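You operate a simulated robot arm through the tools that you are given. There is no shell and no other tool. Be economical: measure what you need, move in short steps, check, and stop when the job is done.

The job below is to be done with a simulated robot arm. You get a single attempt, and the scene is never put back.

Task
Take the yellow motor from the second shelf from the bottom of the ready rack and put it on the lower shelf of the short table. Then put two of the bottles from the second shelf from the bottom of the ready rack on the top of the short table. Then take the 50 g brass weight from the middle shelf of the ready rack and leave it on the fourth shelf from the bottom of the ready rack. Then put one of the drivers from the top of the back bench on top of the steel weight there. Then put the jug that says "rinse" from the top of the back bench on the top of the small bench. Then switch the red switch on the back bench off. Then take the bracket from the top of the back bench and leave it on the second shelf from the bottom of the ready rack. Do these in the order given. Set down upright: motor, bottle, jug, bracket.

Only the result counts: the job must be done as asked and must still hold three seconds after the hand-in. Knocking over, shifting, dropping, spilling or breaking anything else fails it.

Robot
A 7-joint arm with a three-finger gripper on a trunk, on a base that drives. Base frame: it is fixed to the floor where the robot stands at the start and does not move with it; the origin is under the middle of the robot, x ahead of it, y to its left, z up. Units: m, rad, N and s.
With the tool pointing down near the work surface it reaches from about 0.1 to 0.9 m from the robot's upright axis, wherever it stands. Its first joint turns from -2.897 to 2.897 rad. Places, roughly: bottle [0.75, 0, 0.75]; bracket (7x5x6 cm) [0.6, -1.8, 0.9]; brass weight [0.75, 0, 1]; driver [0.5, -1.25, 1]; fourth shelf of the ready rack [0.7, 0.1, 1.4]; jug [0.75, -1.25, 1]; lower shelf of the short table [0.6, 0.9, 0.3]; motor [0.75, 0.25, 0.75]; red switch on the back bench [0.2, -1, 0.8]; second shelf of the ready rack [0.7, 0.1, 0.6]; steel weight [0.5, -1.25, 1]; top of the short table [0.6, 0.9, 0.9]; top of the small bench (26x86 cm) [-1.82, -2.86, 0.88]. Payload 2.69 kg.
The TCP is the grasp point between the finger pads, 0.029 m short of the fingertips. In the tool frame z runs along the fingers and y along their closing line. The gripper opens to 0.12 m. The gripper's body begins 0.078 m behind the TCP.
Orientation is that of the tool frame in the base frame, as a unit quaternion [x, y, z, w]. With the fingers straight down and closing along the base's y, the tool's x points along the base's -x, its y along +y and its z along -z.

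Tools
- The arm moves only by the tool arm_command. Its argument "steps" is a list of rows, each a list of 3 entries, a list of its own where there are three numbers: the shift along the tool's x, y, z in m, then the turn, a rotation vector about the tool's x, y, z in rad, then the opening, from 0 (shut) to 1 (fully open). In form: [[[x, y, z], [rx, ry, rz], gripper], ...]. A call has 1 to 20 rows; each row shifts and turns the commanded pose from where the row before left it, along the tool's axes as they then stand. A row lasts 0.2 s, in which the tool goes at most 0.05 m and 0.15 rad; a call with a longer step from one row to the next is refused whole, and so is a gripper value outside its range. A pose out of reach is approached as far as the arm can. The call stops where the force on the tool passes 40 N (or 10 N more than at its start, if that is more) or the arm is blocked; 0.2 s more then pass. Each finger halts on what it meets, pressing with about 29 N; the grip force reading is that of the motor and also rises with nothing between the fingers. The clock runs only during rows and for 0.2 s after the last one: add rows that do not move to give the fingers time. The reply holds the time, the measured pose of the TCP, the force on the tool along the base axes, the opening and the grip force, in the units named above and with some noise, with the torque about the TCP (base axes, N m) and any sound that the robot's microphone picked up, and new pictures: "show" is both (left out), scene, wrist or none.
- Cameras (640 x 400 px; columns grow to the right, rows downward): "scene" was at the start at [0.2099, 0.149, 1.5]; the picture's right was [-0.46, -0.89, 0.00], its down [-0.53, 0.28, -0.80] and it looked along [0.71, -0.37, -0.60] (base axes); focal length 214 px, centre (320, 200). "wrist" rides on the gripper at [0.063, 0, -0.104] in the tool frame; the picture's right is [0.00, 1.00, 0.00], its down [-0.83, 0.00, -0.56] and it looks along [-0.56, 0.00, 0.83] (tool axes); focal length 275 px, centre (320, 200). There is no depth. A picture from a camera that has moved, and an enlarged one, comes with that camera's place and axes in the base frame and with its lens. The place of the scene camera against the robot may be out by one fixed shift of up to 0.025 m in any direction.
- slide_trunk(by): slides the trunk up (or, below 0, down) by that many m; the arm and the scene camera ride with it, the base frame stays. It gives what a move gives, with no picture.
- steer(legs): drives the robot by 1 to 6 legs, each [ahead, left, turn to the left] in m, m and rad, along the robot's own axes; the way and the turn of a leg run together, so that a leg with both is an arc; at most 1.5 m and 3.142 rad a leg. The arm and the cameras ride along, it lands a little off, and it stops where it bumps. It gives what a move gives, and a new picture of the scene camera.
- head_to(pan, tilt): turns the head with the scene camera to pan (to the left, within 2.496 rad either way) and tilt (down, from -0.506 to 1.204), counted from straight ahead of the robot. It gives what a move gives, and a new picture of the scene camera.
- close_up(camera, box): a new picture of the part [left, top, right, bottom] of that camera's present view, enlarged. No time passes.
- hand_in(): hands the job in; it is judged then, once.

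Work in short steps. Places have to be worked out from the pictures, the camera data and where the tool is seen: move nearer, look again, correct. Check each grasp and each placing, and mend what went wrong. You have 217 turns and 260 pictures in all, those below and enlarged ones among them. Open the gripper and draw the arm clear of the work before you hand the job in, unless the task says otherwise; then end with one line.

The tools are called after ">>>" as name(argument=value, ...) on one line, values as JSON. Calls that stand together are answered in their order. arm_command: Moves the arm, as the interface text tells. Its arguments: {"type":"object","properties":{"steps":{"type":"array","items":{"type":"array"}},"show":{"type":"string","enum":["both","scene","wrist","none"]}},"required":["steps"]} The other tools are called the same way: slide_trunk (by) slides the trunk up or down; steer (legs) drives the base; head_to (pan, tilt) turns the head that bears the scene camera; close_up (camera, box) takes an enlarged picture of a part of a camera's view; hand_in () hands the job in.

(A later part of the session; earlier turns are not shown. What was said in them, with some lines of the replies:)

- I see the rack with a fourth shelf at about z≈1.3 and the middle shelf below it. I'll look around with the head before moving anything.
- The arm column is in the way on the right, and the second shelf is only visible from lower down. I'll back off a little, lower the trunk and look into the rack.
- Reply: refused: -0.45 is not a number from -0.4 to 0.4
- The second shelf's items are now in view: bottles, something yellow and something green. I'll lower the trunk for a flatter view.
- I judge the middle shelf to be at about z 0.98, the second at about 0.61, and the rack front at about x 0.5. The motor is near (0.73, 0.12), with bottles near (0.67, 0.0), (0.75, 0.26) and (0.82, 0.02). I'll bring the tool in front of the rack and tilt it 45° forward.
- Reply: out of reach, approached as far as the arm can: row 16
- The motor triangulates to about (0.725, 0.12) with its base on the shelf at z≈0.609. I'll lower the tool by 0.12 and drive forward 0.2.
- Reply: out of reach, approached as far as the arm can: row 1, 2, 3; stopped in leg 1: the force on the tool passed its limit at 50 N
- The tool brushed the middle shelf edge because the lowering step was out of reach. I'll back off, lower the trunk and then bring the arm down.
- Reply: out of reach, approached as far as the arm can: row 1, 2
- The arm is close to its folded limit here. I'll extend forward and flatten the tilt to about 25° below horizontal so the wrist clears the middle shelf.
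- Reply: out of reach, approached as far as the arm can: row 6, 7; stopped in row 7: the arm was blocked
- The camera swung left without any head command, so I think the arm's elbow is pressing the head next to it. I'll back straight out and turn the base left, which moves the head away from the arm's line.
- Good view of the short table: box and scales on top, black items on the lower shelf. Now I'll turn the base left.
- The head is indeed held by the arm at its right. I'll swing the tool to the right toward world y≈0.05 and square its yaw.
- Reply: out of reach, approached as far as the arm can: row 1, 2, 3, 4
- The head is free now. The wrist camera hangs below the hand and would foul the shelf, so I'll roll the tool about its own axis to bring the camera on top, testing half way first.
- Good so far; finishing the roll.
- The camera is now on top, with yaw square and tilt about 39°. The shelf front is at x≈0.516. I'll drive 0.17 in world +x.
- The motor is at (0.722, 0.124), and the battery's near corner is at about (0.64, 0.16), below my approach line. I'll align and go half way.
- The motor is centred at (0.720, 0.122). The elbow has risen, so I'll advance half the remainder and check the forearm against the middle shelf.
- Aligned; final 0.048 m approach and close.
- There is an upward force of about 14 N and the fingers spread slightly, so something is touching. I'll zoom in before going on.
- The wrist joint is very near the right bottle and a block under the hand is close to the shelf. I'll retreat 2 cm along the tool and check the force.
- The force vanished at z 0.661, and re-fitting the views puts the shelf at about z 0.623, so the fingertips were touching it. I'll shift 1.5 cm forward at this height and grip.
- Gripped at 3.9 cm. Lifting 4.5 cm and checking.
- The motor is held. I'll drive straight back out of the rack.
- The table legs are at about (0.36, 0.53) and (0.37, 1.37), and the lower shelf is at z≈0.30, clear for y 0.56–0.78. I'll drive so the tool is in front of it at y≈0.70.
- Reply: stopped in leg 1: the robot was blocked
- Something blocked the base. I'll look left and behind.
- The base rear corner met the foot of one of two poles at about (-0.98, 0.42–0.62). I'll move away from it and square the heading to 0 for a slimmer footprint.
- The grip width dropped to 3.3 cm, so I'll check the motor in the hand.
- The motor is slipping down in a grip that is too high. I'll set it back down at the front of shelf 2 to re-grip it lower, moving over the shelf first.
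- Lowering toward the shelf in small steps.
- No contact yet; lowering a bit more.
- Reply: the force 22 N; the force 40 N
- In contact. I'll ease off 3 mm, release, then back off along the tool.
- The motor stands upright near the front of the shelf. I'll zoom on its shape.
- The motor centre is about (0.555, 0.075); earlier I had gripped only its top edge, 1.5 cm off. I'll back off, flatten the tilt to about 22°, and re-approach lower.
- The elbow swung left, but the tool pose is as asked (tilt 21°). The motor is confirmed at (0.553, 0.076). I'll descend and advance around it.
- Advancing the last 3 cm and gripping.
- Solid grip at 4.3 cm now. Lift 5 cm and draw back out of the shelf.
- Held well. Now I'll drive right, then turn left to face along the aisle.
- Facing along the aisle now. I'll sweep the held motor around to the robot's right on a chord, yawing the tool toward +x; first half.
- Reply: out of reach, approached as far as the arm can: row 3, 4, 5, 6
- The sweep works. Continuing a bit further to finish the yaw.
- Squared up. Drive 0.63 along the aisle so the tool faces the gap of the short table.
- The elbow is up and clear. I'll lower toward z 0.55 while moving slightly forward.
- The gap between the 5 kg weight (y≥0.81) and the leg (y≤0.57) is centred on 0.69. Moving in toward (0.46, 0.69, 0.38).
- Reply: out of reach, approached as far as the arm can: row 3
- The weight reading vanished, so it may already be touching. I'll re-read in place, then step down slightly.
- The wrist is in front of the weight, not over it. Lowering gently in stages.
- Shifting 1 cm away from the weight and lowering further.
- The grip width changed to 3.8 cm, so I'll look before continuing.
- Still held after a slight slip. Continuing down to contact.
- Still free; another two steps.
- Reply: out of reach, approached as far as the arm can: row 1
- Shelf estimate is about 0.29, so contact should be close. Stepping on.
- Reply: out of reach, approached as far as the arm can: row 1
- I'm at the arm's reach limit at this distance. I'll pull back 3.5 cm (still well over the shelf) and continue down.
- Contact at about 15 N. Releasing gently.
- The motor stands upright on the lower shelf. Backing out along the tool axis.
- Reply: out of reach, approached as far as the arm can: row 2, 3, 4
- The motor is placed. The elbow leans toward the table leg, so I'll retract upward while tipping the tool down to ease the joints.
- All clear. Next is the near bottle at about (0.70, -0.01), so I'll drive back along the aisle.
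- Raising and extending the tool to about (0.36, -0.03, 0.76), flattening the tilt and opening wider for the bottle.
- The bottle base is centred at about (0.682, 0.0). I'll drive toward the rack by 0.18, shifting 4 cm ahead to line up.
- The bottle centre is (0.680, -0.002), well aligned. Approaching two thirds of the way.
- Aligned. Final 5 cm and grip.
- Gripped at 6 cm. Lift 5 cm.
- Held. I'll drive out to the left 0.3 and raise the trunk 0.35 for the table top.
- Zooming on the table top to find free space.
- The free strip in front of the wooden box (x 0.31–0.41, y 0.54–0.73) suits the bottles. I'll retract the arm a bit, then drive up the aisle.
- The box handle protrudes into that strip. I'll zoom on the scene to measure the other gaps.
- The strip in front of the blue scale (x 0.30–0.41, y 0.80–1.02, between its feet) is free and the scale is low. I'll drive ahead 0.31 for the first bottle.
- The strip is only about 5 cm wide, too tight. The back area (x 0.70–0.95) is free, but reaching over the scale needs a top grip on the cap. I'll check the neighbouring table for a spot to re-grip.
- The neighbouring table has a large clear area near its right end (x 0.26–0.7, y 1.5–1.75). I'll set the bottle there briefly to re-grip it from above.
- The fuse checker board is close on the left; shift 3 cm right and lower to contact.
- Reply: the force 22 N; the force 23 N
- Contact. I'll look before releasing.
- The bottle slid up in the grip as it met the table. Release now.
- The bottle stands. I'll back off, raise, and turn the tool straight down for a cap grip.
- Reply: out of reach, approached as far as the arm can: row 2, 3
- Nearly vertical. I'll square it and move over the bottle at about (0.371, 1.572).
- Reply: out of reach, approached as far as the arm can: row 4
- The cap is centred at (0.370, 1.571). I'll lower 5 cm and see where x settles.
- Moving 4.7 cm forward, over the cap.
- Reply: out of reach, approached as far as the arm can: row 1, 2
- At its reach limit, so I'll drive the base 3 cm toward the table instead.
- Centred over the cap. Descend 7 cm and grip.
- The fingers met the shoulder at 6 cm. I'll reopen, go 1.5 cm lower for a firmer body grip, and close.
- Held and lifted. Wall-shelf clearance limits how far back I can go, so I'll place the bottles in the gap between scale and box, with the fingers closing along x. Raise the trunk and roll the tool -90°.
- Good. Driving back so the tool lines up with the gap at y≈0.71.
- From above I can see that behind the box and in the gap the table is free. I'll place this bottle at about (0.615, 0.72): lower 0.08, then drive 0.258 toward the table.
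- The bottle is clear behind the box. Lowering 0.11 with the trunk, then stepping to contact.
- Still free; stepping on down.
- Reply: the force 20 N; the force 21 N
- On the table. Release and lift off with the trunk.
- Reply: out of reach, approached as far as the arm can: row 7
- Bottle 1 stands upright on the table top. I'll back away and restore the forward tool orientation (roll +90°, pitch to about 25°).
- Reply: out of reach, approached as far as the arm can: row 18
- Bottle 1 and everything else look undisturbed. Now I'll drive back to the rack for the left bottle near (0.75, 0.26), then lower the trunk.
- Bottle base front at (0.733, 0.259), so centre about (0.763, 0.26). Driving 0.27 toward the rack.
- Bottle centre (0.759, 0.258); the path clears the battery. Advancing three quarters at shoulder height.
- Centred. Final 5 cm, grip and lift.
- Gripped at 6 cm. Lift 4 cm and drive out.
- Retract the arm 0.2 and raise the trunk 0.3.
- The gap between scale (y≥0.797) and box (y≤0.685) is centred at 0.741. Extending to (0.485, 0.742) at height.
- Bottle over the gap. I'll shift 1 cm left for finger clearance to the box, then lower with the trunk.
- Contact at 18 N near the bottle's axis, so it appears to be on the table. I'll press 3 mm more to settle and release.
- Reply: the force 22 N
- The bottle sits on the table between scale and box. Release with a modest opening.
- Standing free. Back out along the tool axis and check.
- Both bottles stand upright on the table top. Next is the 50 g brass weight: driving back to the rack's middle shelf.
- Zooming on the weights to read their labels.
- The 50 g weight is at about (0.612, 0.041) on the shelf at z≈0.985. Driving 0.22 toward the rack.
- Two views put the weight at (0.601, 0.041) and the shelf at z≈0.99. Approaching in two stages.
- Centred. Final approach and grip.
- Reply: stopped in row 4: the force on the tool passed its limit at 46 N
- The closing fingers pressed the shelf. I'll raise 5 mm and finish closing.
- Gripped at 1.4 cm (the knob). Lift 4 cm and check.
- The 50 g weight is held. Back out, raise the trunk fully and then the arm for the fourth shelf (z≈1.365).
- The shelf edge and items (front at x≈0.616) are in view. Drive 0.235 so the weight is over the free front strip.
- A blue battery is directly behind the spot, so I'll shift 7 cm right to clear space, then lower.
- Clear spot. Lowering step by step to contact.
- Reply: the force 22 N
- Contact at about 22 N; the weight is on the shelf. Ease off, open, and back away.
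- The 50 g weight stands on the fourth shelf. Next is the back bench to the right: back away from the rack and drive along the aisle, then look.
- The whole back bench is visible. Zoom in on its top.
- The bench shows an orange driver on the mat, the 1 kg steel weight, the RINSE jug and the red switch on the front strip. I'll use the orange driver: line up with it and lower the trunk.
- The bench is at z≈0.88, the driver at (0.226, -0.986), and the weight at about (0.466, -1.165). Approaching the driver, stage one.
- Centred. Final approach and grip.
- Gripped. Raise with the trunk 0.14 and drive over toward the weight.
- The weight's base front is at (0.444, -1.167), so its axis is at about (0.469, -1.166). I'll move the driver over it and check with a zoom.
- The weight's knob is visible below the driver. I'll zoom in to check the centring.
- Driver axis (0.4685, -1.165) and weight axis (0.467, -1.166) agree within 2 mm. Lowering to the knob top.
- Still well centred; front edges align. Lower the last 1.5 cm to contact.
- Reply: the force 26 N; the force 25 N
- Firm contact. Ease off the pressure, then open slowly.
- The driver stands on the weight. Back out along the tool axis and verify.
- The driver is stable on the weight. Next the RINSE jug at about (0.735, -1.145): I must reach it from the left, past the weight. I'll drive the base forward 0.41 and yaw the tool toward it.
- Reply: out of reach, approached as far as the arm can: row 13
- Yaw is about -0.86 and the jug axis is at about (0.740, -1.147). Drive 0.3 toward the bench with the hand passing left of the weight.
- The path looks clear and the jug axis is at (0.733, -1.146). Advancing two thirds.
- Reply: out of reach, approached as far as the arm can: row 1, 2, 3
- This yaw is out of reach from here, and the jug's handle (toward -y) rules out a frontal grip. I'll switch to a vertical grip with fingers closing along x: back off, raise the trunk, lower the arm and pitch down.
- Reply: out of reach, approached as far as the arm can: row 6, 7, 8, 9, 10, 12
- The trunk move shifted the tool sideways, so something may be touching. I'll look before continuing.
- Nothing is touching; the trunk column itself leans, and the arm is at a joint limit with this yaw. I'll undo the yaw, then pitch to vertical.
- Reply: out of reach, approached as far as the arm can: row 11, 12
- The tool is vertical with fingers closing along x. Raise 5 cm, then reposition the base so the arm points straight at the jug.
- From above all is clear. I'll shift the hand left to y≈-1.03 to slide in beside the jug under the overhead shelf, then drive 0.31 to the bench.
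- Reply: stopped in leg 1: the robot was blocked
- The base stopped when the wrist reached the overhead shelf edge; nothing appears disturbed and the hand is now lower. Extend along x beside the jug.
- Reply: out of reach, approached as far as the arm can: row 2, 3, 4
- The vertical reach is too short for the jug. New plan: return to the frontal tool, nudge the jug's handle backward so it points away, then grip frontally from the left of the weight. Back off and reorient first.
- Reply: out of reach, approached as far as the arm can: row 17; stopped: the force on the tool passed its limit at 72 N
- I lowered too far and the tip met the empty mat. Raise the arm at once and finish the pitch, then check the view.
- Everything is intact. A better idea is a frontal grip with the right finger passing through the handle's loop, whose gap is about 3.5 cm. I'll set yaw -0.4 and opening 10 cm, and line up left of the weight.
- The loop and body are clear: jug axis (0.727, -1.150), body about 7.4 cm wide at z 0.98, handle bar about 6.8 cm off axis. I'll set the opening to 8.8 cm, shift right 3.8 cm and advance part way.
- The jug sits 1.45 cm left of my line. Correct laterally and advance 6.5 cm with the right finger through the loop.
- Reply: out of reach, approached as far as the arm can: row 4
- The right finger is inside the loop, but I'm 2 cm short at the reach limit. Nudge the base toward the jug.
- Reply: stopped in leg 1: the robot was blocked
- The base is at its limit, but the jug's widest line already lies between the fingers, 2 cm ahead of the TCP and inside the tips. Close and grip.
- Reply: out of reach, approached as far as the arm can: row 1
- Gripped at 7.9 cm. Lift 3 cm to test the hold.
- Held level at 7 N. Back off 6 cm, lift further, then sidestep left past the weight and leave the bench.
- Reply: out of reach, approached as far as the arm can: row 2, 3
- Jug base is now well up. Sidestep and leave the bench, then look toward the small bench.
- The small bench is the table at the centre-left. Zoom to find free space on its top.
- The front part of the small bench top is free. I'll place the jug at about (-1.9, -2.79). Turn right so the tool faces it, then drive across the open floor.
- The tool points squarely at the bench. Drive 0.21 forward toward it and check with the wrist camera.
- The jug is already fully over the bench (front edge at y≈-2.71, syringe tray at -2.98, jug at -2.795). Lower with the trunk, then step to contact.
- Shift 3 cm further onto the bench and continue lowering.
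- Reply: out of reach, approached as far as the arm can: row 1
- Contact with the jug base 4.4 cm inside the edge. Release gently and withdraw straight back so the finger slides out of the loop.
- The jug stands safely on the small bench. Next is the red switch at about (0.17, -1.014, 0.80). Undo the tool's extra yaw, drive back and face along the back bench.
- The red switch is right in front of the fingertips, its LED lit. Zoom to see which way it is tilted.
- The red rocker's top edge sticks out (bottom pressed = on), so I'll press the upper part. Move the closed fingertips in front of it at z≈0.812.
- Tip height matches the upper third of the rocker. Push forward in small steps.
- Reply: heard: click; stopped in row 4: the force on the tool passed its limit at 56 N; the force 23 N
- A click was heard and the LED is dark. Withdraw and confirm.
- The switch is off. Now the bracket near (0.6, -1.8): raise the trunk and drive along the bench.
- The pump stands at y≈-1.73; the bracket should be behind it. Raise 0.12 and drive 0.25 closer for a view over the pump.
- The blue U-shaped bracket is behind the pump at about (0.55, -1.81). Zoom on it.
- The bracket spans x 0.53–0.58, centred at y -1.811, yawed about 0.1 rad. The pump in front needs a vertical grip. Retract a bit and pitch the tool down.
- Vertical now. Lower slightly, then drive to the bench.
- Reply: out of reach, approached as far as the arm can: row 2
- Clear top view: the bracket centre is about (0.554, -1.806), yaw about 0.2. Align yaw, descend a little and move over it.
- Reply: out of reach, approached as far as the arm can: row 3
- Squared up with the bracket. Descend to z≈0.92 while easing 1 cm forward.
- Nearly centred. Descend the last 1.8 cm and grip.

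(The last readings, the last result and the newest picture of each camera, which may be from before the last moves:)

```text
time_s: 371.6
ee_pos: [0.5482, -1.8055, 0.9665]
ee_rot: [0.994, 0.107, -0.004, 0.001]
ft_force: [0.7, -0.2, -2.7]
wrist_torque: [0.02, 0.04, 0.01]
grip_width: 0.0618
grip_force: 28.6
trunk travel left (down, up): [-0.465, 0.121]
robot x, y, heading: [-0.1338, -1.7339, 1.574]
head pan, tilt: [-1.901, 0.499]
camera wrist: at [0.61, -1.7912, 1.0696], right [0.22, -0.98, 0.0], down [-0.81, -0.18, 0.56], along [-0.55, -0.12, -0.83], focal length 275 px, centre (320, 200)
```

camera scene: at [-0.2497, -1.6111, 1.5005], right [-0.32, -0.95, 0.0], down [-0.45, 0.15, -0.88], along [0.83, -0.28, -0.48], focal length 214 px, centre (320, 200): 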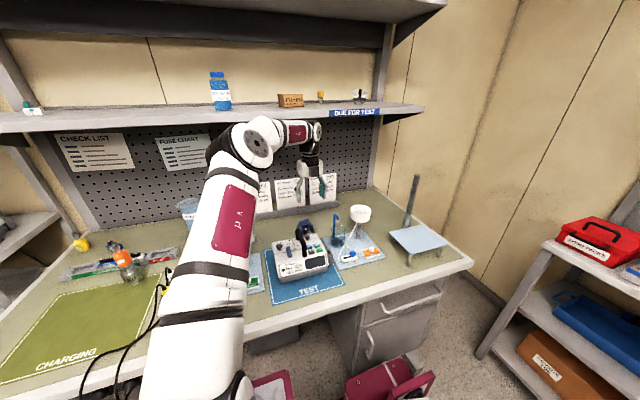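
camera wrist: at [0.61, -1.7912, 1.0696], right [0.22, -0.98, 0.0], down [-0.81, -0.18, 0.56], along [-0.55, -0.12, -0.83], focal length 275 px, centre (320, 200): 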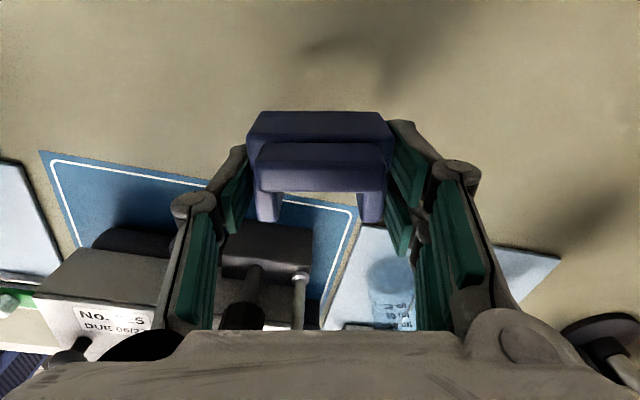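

The bracket is held. Inside the shelf I'll need a frontal grip, so I'll re-grip it on the clear charging mat. Lift over the pump, back off and drive along the bench.

>>> arm_command(steps=[[[-0.008, 0, -0.04], [0, 0, 0], 0.35], [[-0.012, 0, -0.04], [0, 0, 0], 0.35], [[-0.02, 0, -0.04], [0, 0, 0], 0.35], [[0, 0, 0], [0, 0, 0], 0.35]], show="none")

>>> steer(legs=[[0, 0.31, 0], [0.72, 0, 0], [0, -0.09, 0]])

```text
time_s: 372.6
ee_pos: [0.5216, -1.8186, 1.0928]
ee_rot: [0.994, 0.106, -0.006, 0.0]
ft_force: [0.3, -0.2, -1.6]
wrist_torque: [0.0, 0.04, 0.01]
grip_width: 0.0618
grip_force: 28.9
out of reach, approached as far as the arm can: row 2, 3
trunk travel left (down, up): [-0.465, 0.121]
robot x, y, heading: [-0.1281, -1.7365, 1.572]
head pan, tilt: [-1.901, 0.499]
```

```text
time_s: 379.0
ee_pos: [0.3, -1.0781, 1.093]
ee_rot: [0.995, 0.102, -0.005, 0.001]
ft_force: [0.2, -0.5, -1.6]
wrist_torque: [0.0, 0.01, 0.0]
grip_width: 0.0616
grip_force: 28.8
trunk travel left (down, up): [-0.465, 0.121]
robot x, y, heading: [-0.3517, -0.9915, 1.568]
head pan, tilt: [-1.901, 0.499]
camera scene: at [-0.4693, -0.864, 1.5005], right [-0.33, -0.94, 0.0], down [-0.45, 0.16, -0.88], along [0.83, -0.29, -0.48], focal length 214 px, centre (320, 200)
```

scene: 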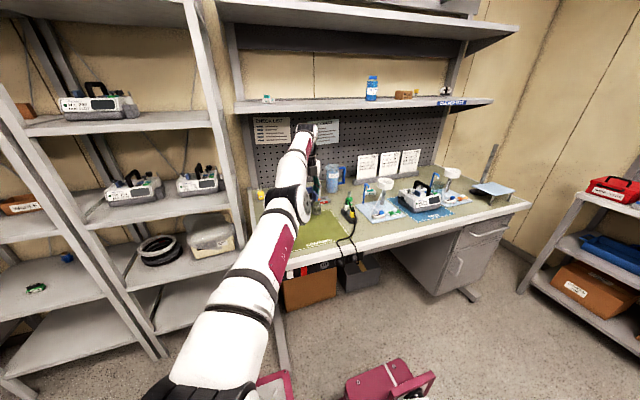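

Over the mat at (0.30, -1.08). Lower with the trunk, then step to contact.

>>> slide_trunk(by=-0.15)

>>> arm_command(steps=[[[0, 0, 0.015], [0, 0, 0], 0.35], [[0, 0, 0], [0, 0, 0], 0.35]], show="none")

>>> arm_command(steps=[[[0, 0, 0.006], [0, 0, 0], 0.35], [[0, 0, 0], [0, 0, 0], 0.35]], show="none")

>>> arm_command(steps=[[[0, 0, 0.005], [0, 0, 0], 0.35], [[0, 0, 0], [0, 0, 0], 0.35]], show="none")

```text
time_s: 380.8
ee_pos: [0.2995, -0.9925, 0.9427]
ee_rot: [0.995, 0.102, -0.004, 0.001]
ft_force: [-0.3, 0.2, -1.8]
wrist_torque: [-0.01, 0.03, -0.01]
grip_width: 0.0616
grip_force: 29.1
trunk travel left (down, up): [-0.315, 0.271]
robot x, y, heading: [-0.3529, -0.991, 1.566]
head pan, tilt: [-1.901, 0.499]
```

```text
time_s: 381.4
ee_pos: [0.2996, -0.9934, 0.9275]
ee_rot: [0.995, 0.102, -0.005, 0.001]
ft_force: [-0.1, -0.2, -2.2]
wrist_torque: [0.02, 0.02, 0.01]
grip_width: 0.0615
grip_force: 29.3
trunk travel left (down, up): [-0.315, 0.271]
robot x, y, heading: [-0.3561, -0.989, 1.565]
head pan, tilt: [-1.901, 0.499]
```

```text
time_s: 382.0
ee_pos: [0.3015, -0.9934, 0.9223]
ee_rot: [0.995, 0.102, -0.005, 0.0]
ft_force: [-0.8, 0.1, -1.9]
wrist_torque: [0.02, 0.04, -0.01]
grip_width: 0.0618
grip_force: 29.2
trunk travel left (down, up): [-0.315, 0.271]
robot x, y, heading: [-0.3545, -0.9904, 1.564]
head pan, tilt: [-1.901, 0.499]
```

```text
time_s: 382.6
ee_pos: [0.3016, -0.9941, 0.9176]
ee_rot: [0.995, 0.102, -0.004, 0.002]
ft_force: [-2.2, 0.2, 7.9]
wrist_torque: [-0.07, -0.11, 0.03]
grip_width: 0.0621
grip_force: 29.1
trunk travel left (down, up): [-0.315, 0.271]
robot x, y, heading: [-0.3516, -0.9925, 1.565]
head pan, tilt: [-1.901, 0.499]
```

On the bench. Release, rise, back off and pitch the tool to frontal.

>>> arm_command(steps=[[[0, 0, 0], [0, 0, 0], 0.6], [[0, 0, 0], [0, 0, 0], 0.75], [[0, 0, 0], [0, 0, 0], 0.75], [[0, 0, -0.035], [0, 0, 0], 0.75], [[0, 0, -0.035], [0, 0, 0], 0.75], [[-0.045, 0, 0], [0, 0, 0], 0.75], [[-0.045, 0, 0], [0, 0, 0], 0.75], [[-0.045, 0, 0], [0, 0, 0], 0.75], [[0, 0, 0], [0, 0.136, 0], 0.75], [[0, 0, 0], [0, 0.136, 0], 0.75], [[0, 0, 0], [0, 0.136, 0], 0.75], [[0, 0, 0], [0, 0.136, 0], 0.75], [[0, 0, 0], [0, 0.136, 0], 0.75], [[0, 0, 0], [0, 0.136, 0], 0.75], [[0, 0, 0], [0, 0.136, 0], 0.75], [[0, 0, 0], [0, 0.136, 0], 0.75], [[0, 0, 0], [0, 0, 0], 0.75]], show="wrist")

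```text
time_s: 386.2
ee_pos: [0.3511, -1.157, 1.0596]
ee_rot: [0.854, 0.088, 0.511, -0.052]
ft_force: [0.5, 0.8, 0.1]
wrist_torque: [-0.01, -0.03, 0.0]
grip_width: 0.0901
grip_force: 0.1
out of reach, approached as far as the arm can: row 5, 6, 7, 8, 9, 10, 11, 12, 13, 14, 15, 16
trunk travel left (down, up): [-0.315, 0.271]
robot x, y, heading: [-0.3535, -0.9924, 1.566]
head pan, tilt: [-1.901, 0.499]
camera wrist: at [0.2896, -1.1694, 1.1634], right [0.21, -0.98, 0.0], down [-0.86, -0.18, -0.47], along [0.46, 0.09, -0.88], focal length 275 px, centre (320, 200)
```

wrist: 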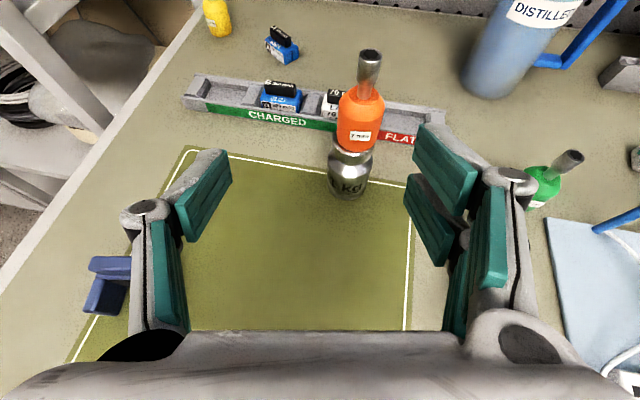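

The arm wandered at its limit but touched nothing; the driver and bracket still stand. Back away first, then line up with the bracket.

>>> steer(legs=[[0, 0.21, 0], [0.133, 0, 0]])

>>> arm_command(steps=[[[0, 0, 0], [0, 0, 0], 0.75]], show="wrist")

```text
time_s: 388.8
ee_pos: [0.1365, -1.0144, 1.0596]
ee_rot: [0.854, 0.092, 0.51, -0.055]
ft_force: [0.0, -0.2, 0.9]
wrist_torque: [0.01, 0.02, 0.02]
grip_width: 0.0899
grip_force: 0.2
trunk travel left (down, up): [-0.315, 0.271]
robot x, y, heading: [-0.5709, -0.8575, 1.572]
head pan, tilt: [-1.901, 0.499]
camera scene: at [-0.6869, -0.6362, 1.3506], right [-0.32, -0.95, 0.0], down [-0.45, 0.15, -0.88], along [0.83, -0.28, -0.48], focal length 214 px, centre (320, 200)
```

scene: 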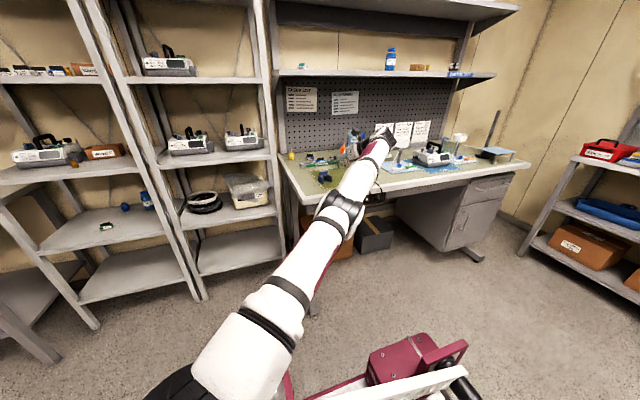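

```text
time_s: 389.1
ee_pos: [0.1379, -1.0139, 1.0602]
ee_rot: [0.854, 0.092, 0.51, -0.055]
ft_force: [-0.4, -0.6, -0.1]
wrist_torque: [0.0, 0.01, 0.04]
grip_width: 0.0901
grip_force: 0.1
trunk travel left (down, up): [-0.315, 0.271]
robot x, y, heading: [-0.568, -0.8554, 1.574]
head pan, tilt: [-1.901, 0.499]
camera wrist: at [0.0751, -1.0271, 1.1634], right [0.22, -0.98, 0.0], down [-0.86, -0.19, -0.47], along [0.46, 0.1, -0.88], focal length 275 px, centre (320, 200)
```

wrist: 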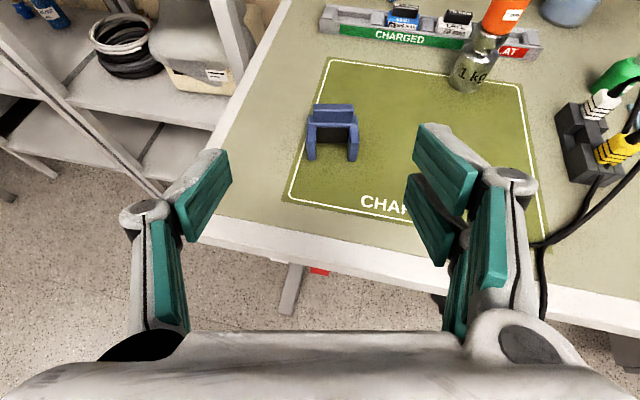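

The bracket is at (0.302, -0.993) and aligned with the tool. Approach fully, then check before closing.

>>> arm_command(steps=[[[-0.0141, 0.0036, 0.0375], [0, 0, 0], 0.75], [[-0.0141, 0.0036, 0.0375], [0, 0, 0], 0.75], [[-0.0141, 0.0036, 0.0375], [0, 0, 0], 0.75], [[-0.0141, 0.0036, 0.0375], [0, 0, 0], 0.75], [[0, 0, 0.033], [0, 0, 0], 0.75], [[0, 0, 0.03], [0, 0, 0], 0.75], [[0, 0, 0], [0, 0, 0], 0.75]], show="wrist")

```text
time_s: 390.8
ee_pos: [0.2324, -0.9331, 0.9143]
ee_rot: [0.854, 0.092, 0.509, -0.055]
ft_force: [0.6, -0.1, -0.2]
wrist_torque: [0.01, 0.03, -0.02]
grip_width: 0.0898
grip_force: 0.1
out of reach, approached as far as the arm can: row 1, 2, 3, 4, 5, 6
trunk travel left (down, up): [-0.315, 0.271]
robot x, y, heading: [-0.5734, -0.8517, 1.572]
head pan, tilt: [-1.901, 0.499]
camera wrist: at [0.1703, -0.9457, 1.0173], right [0.22, -0.98, 0.0], down [-0.86, -0.19, -0.47], along [0.46, 0.1, -0.88], focal length 275 px, centre (320, 200)
```

wrist: 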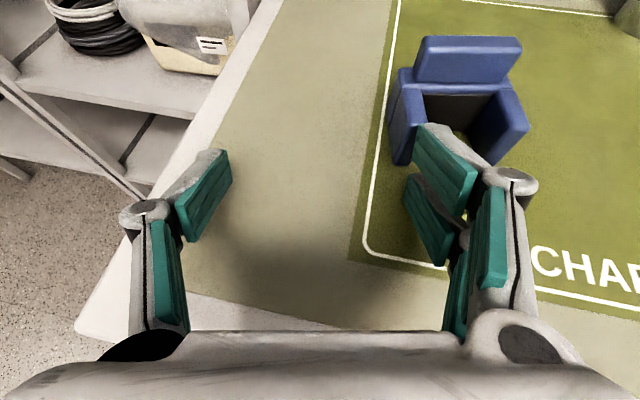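

The arm is in an awkward configuration and drifted left, though without touching the bracket. Back off, straighten the yaw and retract to restore a good posture.

>>> arm_command(steps=[[[0, 0, -0.04], [0, 0, 0], 0.75], [[0, 0, -0.04], [0, 0, 0], 0.75], [[0, 0, -0.04], [0, 0, 0], 0.75], [[0, 0, -0.04], [0, 0, 0], 0.75], [[0, 0, 0], [-0.089, 0, 0.046], 0.75], [[0, 0, 0], [-0.089, 0, 0.046], 0.75], [[0, 0, 0], [0, 0, 0], 0.75]], show="scene")

```text
time_s: 392.4
ee_pos: [0.0911, -0.9618, 0.9898]
ee_rot: [0.858, 0.007, 0.513, -0.002]
ft_force: [0.0, 0.1, -0.6]
wrist_torque: [-0.02, -0.03, -0.01]
grip_width: 0.0901
grip_force: 0.0
trunk travel left (down, up): [-0.315, 0.271]
robot x, y, heading: [-0.565, -0.8559, 1.581]
head pan, tilt: [-1.901, 0.499]
camera scene: at [-0.6869, -0.6362, 1.3506], right [-0.32, -0.95, 0.0], down [-0.45, 0.15, -0.88], along [0.83, -0.28, -0.48], focal length 214 px, centre (320, 200)
```

scene: 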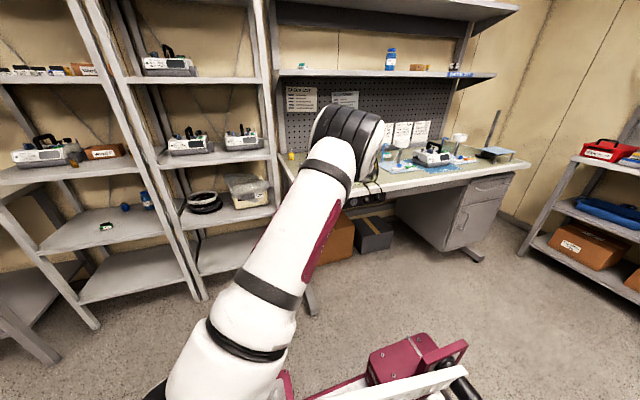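

The elbow-up posture is restored. Drive the base in, then descend and advance around the bracket.

>>> steer(legs=[[-0.031, -0.15, 0]])

>>> arm_command(steps=[[[-0.035, 0, 0.0182], [0, 0, 0], 0.75], [[-0.034, 0, 0.0175], [0, 0, 0], 0.75], [[0.009, 0, 0.018], [0, 0, 0], 0.75], [[0, 0, 0], [0, 0, 0], 0.75]], show="wrist")

```text
time_s: 393.7
ee_pos: [0.2392, -0.9921, 0.9885]
ee_rot: [0.859, 0.008, 0.513, -0.003]
ft_force: [-0.1, 0.1, 0.1]
wrist_torque: [-0.01, 0.0, 0.01]
grip_width: 0.0902
grip_force: 0.1
trunk travel left (down, up): [-0.315, 0.271]
robot x, y, heading: [-0.4222, -0.8828, 1.569]
head pan, tilt: [-1.901, 0.499]
camera scene: at [-0.5386, -0.6671, 1.3506], right [-0.32, -0.95, 0.0], down [-0.45, 0.15, -0.88], along [0.83, -0.28, -0.48], focal length 214 px, centre (320, 200)
```

scene: 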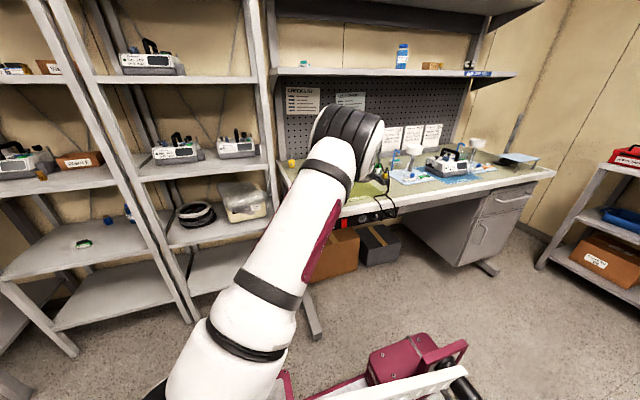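

```text
time_s: 394.7
ee_pos: [0.2618, -0.9902, 0.9101]
ee_rot: [0.858, 0.007, 0.513, -0.003]
ft_force: [0.7, 0.8, 2.1]
wrist_torque: [-0.12, -0.03, 0.06]
grip_width: 0.0897
grip_force: 0.1
trunk travel left (down, up): [-0.315, 0.271]
robot x, y, heading: [-0.4212, -0.8829, 1.569]
head pan, tilt: [-1.901, 0.499]
camera wrist: at [0.1978, -0.99, 1.0134], right [0.02, -1.0, 0.01], down [-0.88, -0.02, -0.47], along [0.47, 0.0, -0.88], focal length 275 px, centre (320, 200)
```

wrist: 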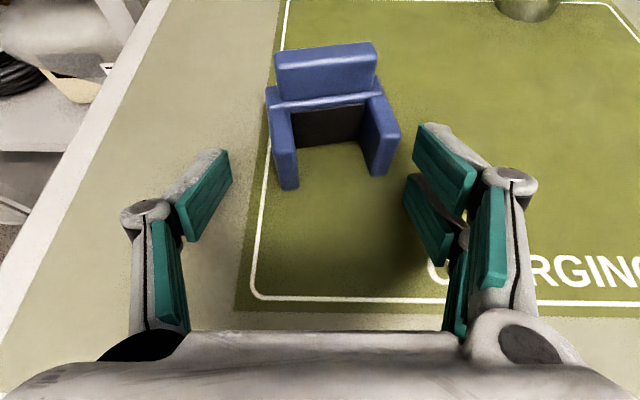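

Bracket ahead, 6 mm to the right. Shift, advance 3.6 cm, and close.

>>> arm_command(steps=[[[0.0035, 0.006, -0.0015], [0, 0, 0], 0.75], [[0.0085, 0, 0.0158], [0, 0, 0], 0.75], [[0.0085, 0, 0.0158], [0, 0, 0], 0.75], [[0, 0, 0], [0, 0, 0], 0.6], [[0, 0, 0], [0, 0, 0], 0.5], [[0, 0, 0], [0, 0, 0], 0.35], [[0, 0, 0], [0, 0, 0], 0.35], [[0.0264, 0, -0.0142], [0, 0, 0], 0.35], [[0, 0, 0], [0, 0, 0], 0.35]], show="wrist")

```text
time_s: 396.7
ee_pos: [0.2948, -0.9962, 0.9431]
ee_rot: [0.858, 0.007, 0.513, -0.002]
ft_force: [0.3, -0.7, -1.3]
wrist_torque: [-0.01, 0.04, -0.02]
grip_width: 0.0617
grip_force: 28.7
trunk travel left (down, up): [-0.315, 0.271]
robot x, y, heading: [-0.4146, -0.8844, 1.574]
head pan, tilt: [-1.901, 0.499]
camera wrist: at [0.2319, -0.9969, 1.0468], right [0.02, -1.0, 0.01], down [-0.88, -0.02, -0.47], along [0.47, 0.0, -0.88], focal length 275 px, centre (320, 200)
```

wrist: 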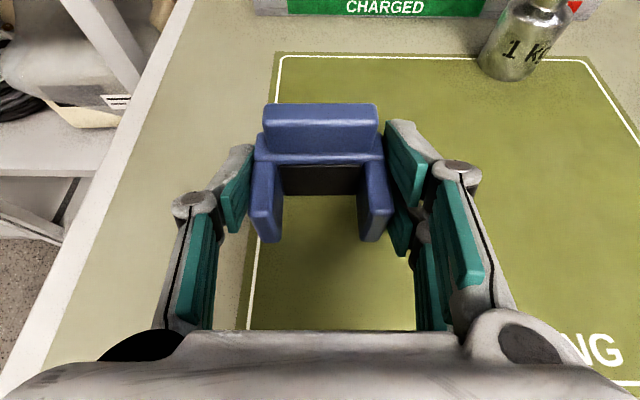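

The bracket is held level. Leave the bench and drive up the aisle to the READY rack, then lower.

>>> steer(legs=[[0, 0.17, 0], [1.04, 0, 0]])

>>> slide_trunk(by=-0.18)

>>> arm_command(steps=[[[0, 0, 0], [0, 0, 0], 0.35]], show="wrist")

```text
time_s: 403.2
ee_pos: [0.1266, 0.029, 0.9436]
ee_rot: [0.859, -0.001, 0.512, 0.002]
ft_force: [0.3, -0.7, -1.4]
wrist_torque: [-0.02, 0.01, 0.01]
grip_width: 0.0615
grip_force: 28.8
trunk travel left (down, up): [-0.315, 0.271]
robot x, y, heading: [-0.5838, 0.1558, 1.555]
head pan, tilt: [-1.901, 0.499]
camera scene: at [-0.6986, 0.3755, 1.3506], right [-0.34, -0.94, 0.0], down [-0.45, 0.16, -0.88], along [0.83, -0.3, -0.48], focal length 214 px, centre (320, 200)
```

scene: 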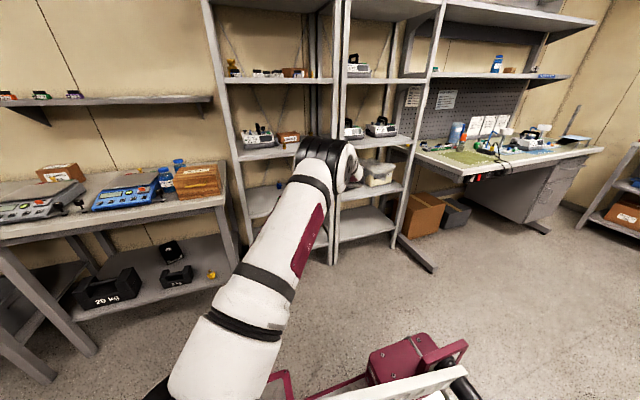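

```text
time_s: 405.2
ee_pos: [0.1272, 0.0277, 0.7634]
ee_rot: [0.859, -0.002, 0.513, 0.003]
ft_force: [-0.5, 0.1, -0.4]
wrist_torque: [-0.04, 0.01, 0.0]
grip_width: 0.0616
grip_force: 29.1
trunk travel left (down, up): [-0.135, 0.451]
robot x, y, heading: [-0.5812, 0.1563, 1.553]
head pan, tilt: [-1.901, 0.499]
```

```text
time_s: 405.6
ee_pos: [0.1278, 0.0287, 0.7624]
ee_rot: [0.859, -0.001, 0.512, 0.002]
ft_force: [0.5, 0.7, -2.5]
wrist_torque: [-0.02, 0.01, -0.01]
grip_width: 0.0615
grip_force: 28.7
trunk travel left (down, up): [-0.135, 0.451]
robot x, y, heading: [-0.5825, 0.1568, 1.555]
head pan, tilt: [-1.901, 0.499]
camera wrist: at [0.0649, 0.0299, 0.8669], right [0.0, -1.0, 0.01], down [-0.88, 0.0, -0.47], along [0.47, -0.01, -0.88], focal length 275 px, centre (320, 200)
```

wrist: 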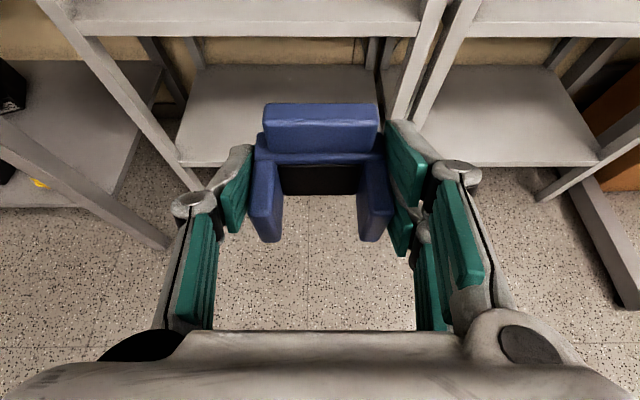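

Line up and drive 0.40 into the gap above the second shelf.

>>> steer(legs=[[0.025, -0.4, 0]])

>>> arm_command(steps=[[[0.0095, 0, 0.0177], [0, 0, 0], 0.35], [[0.0095, 0, 0.0177], [0, 0, 0], 0.35], [[0.0095, 0, 0.0177], [0, 0, 0], 0.35], [[-0.022, 0, 0.012], [0, 0, 0], 0.35], [[-0.022, 0, 0.012], [0, 0, 0], 0.35], [[0, 0, 0], [0, 0, 0], 0.35]], show="wrist")

```text
time_s: 408.0
ee_pos: [0.5181, 0.0461, 0.7627]
ee_rot: [0.859, -0.002, 0.513, 0.003]
ft_force: [-0.4, 0.1, -2.0]
wrist_torque: [0.01, -0.03, -0.02]
grip_width: 0.0616
grip_force: 29.7
trunk travel left (down, up): [-0.135, 0.451]
robot x, y, heading: [-0.192, 0.1753, 1.551]
head pan, tilt: [-1.901, 0.499]
camera scene: at [-0.3062, 0.441, 1.1705], right [-0.34, -0.94, 0.0], down [-0.45, 0.16, -0.88], along [0.82, -0.3, -0.48], focal length 214 px, centre (320, 200)
```

scene: 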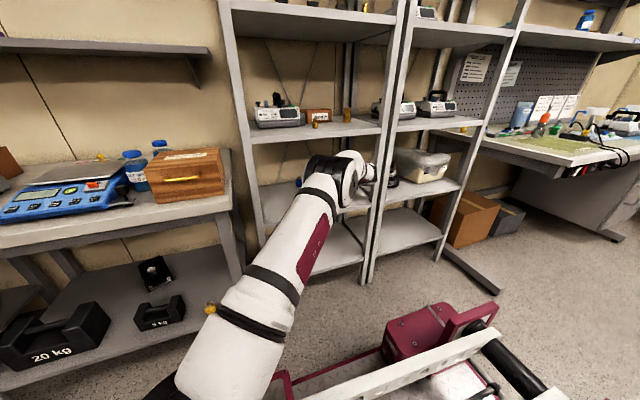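

```text
time_s: 409.4
ee_pos: [0.5791, 0.0451, 0.7111]
ee_rot: [0.858, -0.002, 0.513, 0.003]
ft_force: [-0.1, 0.8, -1.6]
wrist_torque: [0.02, 0.01, -0.02]
grip_width: 0.0615
grip_force: 28.8
trunk travel left (down, up): [-0.135, 0.451]
robot x, y, heading: [-0.1959, 0.1702, 1.555]
head pan, tilt: [-1.901, 0.499]
camera wrist: at [0.5162, 0.0466, 0.8152], right [-0.01, -1.0, 0.01], down [-0.88, 0.0, -0.47], along [0.47, -0.01, -0.88], focal length 275 px, centre (320, 200)
```

wrist: 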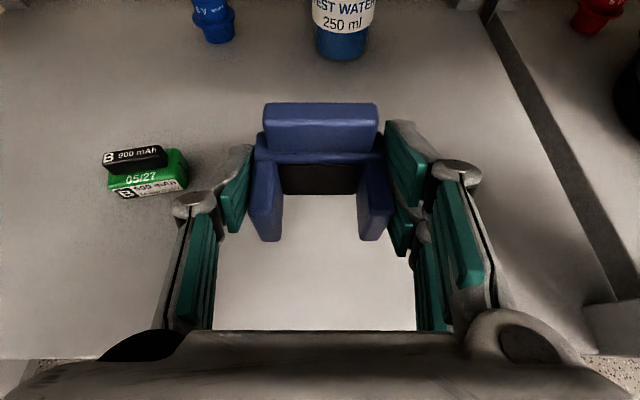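

The landing spot is clear. Shift 2 cm right, away from the battery, and lower to contact.

>>> arm_command(steps=[[[0, 0.02, 0], [0, 0, 0], 0.35], [[-0.0176, 0, 0.0094], [0, 0, 0], 0.35], [[-0.0176, 0, 0.0094], [0, 0, 0], 0.35], [[0, 0, 0], [0, 0, 0], 0.35]], show="none")

>>> arm_command(steps=[[[-0.0062, 0, 0.0033], [0, 0, 0], 0.35], [[0, 0, 0], [0, 0, 0], 0.35]], show="none")

>>> arm_command(steps=[[[-0.0053, 0, 0.0028], [0, 0, 0], 0.35], [[0, 0, 0], [0, 0, 0], 0.35]], show="none")

```text
time_s: 410.4
ee_pos: [0.5736, 0.0418, 0.6717]
ee_rot: [0.859, -0.003, 0.513, 0.002]
ft_force: [-0.5, 0.1, -0.9]
wrist_torque: [-0.04, 0.03, 0.01]
grip_width: 0.062
grip_force: 29.4
out of reach, approached as far as the arm can: row 1
trunk travel left (down, up): [-0.135, 0.451]
robot x, y, heading: [-0.1962, 0.1734, 1.554]
head pan, tilt: [-1.901, 0.499]
```

```text
time_s: 411.0
ee_pos: [0.5728, 0.0438, 0.6643]
ee_rot: [0.858, -0.003, 0.513, 0.003]
ft_force: [0.4, -0.1, -1.9]
wrist_torque: [-0.02, 0.02, 0.03]
grip_width: 0.0614
grip_force: 28.7
trunk travel left (down, up): [-0.135, 0.451]
robot x, y, heading: [-0.1921, 0.1739, 1.551]
head pan, tilt: [-1.901, 0.499]
```

```text
time_s: 411.6
ee_pos: [0.5735, 0.0435, 0.6585]
ee_rot: [0.859, -0.002, 0.512, 0.003]
ft_force: [0.1, -1.1, -2.2]
wrist_torque: [0.04, -0.01, 0.0]
grip_width: 0.0619
grip_force: 29.2
trunk travel left (down, up): [-0.135, 0.451]
robot x, y, heading: [-0.1969, 0.175, 1.551]
head pan, tilt: [-1.901, 0.499]
```

Not in contact yet; continue in small steps.

>>> arm_command(steps=[[[-0.0044, 0, 0.0023], [0, 0, 0], 0.35], [[0, 0, 0], [0, 0, 0], 0.35]], show="none")

>>> arm_command(steps=[[[-0.0035, 0, 0.0019], [0, 0, 0], 0.35], [[0, 0, 0], [0, 0, 0], 0.35]], show="none")

```text
time_s: 412.2
ee_pos: [0.5739, 0.0455, 0.6541]
ee_rot: [0.858, -0.003, 0.513, 0.004]
ft_force: [-0.4, 0.7, -1.6]
wrist_torque: [0.01, 0.02, 0.0]
grip_width: 0.0616
grip_force: 28.9
trunk travel left (down, up): [-0.135, 0.451]
robot x, y, heading: [-0.1938, 0.1701, 1.549]
head pan, tilt: [-1.901, 0.499]
```

```text
time_s: 412.8
ee_pos: [0.5734, 0.044, 0.653]
ee_rot: [0.859, -0.002, 0.513, 0.003]
ft_force: [0.8, -0.2, -2.1]
wrist_torque: [-0.01, 0.0, 0.0]
grip_width: 0.0614
grip_force: 29.3
out of reach, approached as far as the arm can: row 1
trunk travel left (down, up): [-0.135, 0.451]
robot x, y, heading: [-0.1972, 0.1754, 1.554]
head pan, tilt: [-1.901, 0.499]
```

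The arm is at its limit; use the trunk for the last few millimetres.

>>> slide_trunk(by=-0.006)

```text
time_s: 413.4
ee_pos: [0.5748, 0.0454, 0.6516]
ee_rot: [0.857, -0.003, 0.516, 0.006]
ft_force: [3.8, -0.3, 18.9]
wrist_torque: [-0.3, -0.45, 0.03]
grip_width: 0.0616
grip_force: 28.5
trunk travel left (down, up): [-0.129, 0.457]
robot x, y, heading: [-0.1967, 0.1747, 1.554]
head pan, tilt: [-1.901, 0.499]
```

In contact at about 19 N. Release and look.

>>> arm_command(steps=[[[0, 0, 0], [0, 0, 0], 0.55], [[0, 0, 0], [0, 0, 0], 0.62], [[0, 0, 0], [0, 0, 0], 0.65], [[0, 0, 0], [0, 0, 0], 0.65]], show="wrist")

```text
time_s: 414.4
ee_pos: [0.5748, 0.0463, 0.6498]
ee_rot: [0.859, -0.003, 0.513, 0.005]
ft_force: [13.3, 2.3, 22.6]
wrist_torque: [-0.83, -0.6, 0.5]
grip_width: 0.0775
grip_force: 0.1
trunk travel left (down, up): [-0.129, 0.457]
robot x, y, heading: [-0.1939, 0.1718, 1.551]
head pan, tilt: [-1.901, 0.499]
camera wrist: at [0.5115, 0.0472, 0.7536], right [-0.01, -1.0, 0.01], down [-0.88, 0.0, -0.47], along [0.47, -0.01, -0.88], focal length 275 px, centre (320, 200)
```

wrist: 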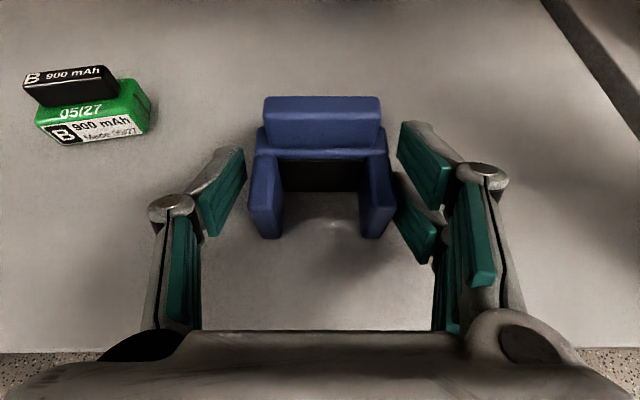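

The bracket stands free, but the hand presses the shelf. Raise the trunk straight up a little, then withdraw.

>>> slide_trunk(by=0.03)

>>> arm_command(steps=[[[0, 0, -0.03], [0, 0, 0], 0.65], [[0, 0, -0.04], [0, 0, 0], 0.65], [[0, 0, -0.04], [0, 0, 0], 0.65], [[0, 0, 0], [0, 0, 0], 0.65]], show="wrist")

```text
time_s: 415.1
ee_pos: [0.5737, 0.0455, 0.6751]
ee_rot: [0.86, -0.003, 0.511, 0.003]
ft_force: [0.3, -0.7, 0.6]
wrist_torque: [-0.02, 0.0, 0.03]
grip_width: 0.078
grip_force: 0.0
trunk travel left (down, up): [-0.159, 0.427]
robot x, y, heading: [-0.1935, 0.1716, 1.555]
head pan, tilt: [-1.901, 0.499]
```

```text
time_s: 416.1
ee_pos: [0.4777, 0.0469, 0.7287]
ee_rot: [0.859, -0.001, 0.513, 0.003]
ft_force: [0.6, 0.2, 0.1]
wrist_torque: [-0.01, 0.0, -0.01]
grip_width: 0.0779
grip_force: 0.1
trunk travel left (down, up): [-0.159, 0.427]
robot x, y, heading: [-0.1946, 0.1696, 1.553]
head pan, tilt: [-1.901, 0.499]
camera wrist: at [0.4138, 0.0468, 0.8334], right [-0.01, -1.0, 0.01], down [-0.88, 0.0, -0.47], along [0.47, -0.01, -0.88], focal length 275 px, centre (320, 200)
```

wrist: 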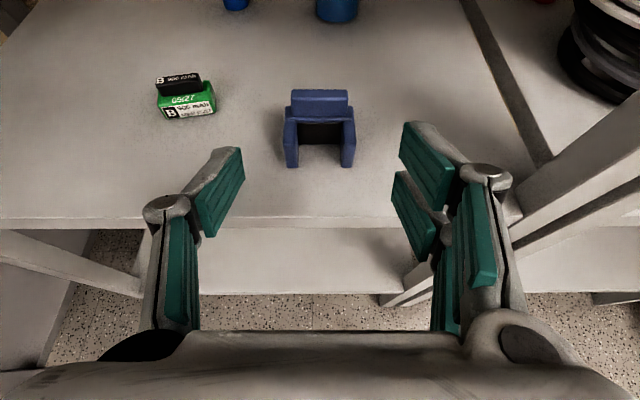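

The bracket stands upright on the second shelf. Draw the arm clear by driving back, and take a last look at the bench.

>>> steer(legs=[[0, 0.25, 0]])

>>> close_up(camera="scene", box=[380, 60, 540, 170])

```text
time_s: 417.9
ee_pos: [0.2264, 0.0497, 0.7285]
ee_rot: [0.858, -0.002, 0.513, 0.003]
ft_force: [-0.1, 0.3, 0.8]
wrist_torque: [-0.02, 0.0, 0.01]
grip_width: 0.0778
grip_force: 0.0
trunk travel left (down, up): [-0.159, 0.427]
robot x, y, heading: [-0.4414, 0.1729, 1.547]
head pan, tilt: [-1.901, 0.499]
camera scene: at [-0.5558, 0.4429, 1.1947], right [-0.34, -0.94, 0.0], down [-0.45, 0.16, -0.88], along [0.82, -0.3, -0.48], focal length 214 px, centre (320, 200)
```

scene: 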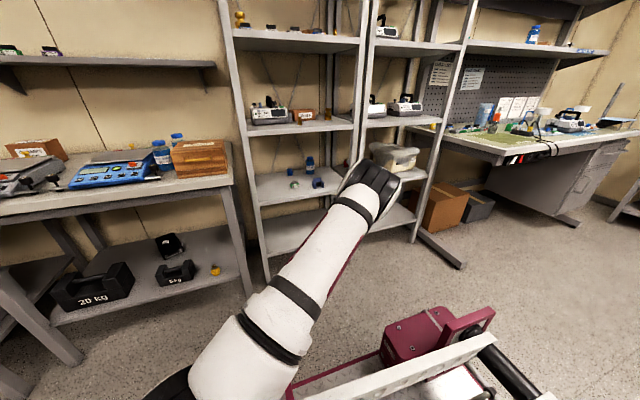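

```text
3.64 times, centred on (460, 115) of scene
camera zoom: at [-0.5558, 0.4429, 1.1947], right [-0.34, -0.94, 0.0], down [-0.45, 0.16, -0.88], along [0.82, -0.3, -0.48], focal length 780 px, centre (-189, 509)
```

zoom: 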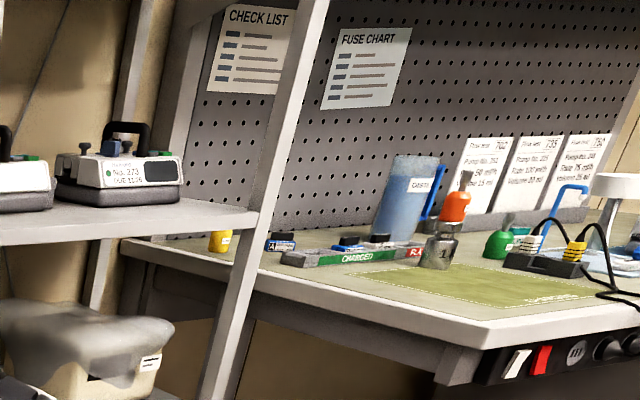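

The driver is still on the steel weight, the red switch's LED is dark, and both bottles, the motor and the bracket stand upright. The gripper is open and the arm is clear, so I'm handing in.

>>> hand_in()

```text
The job is handed in.
```

I did all seven steps in the order given and handed the job in. At the last look, everything still in view stood where I had put it, and the switch was off.
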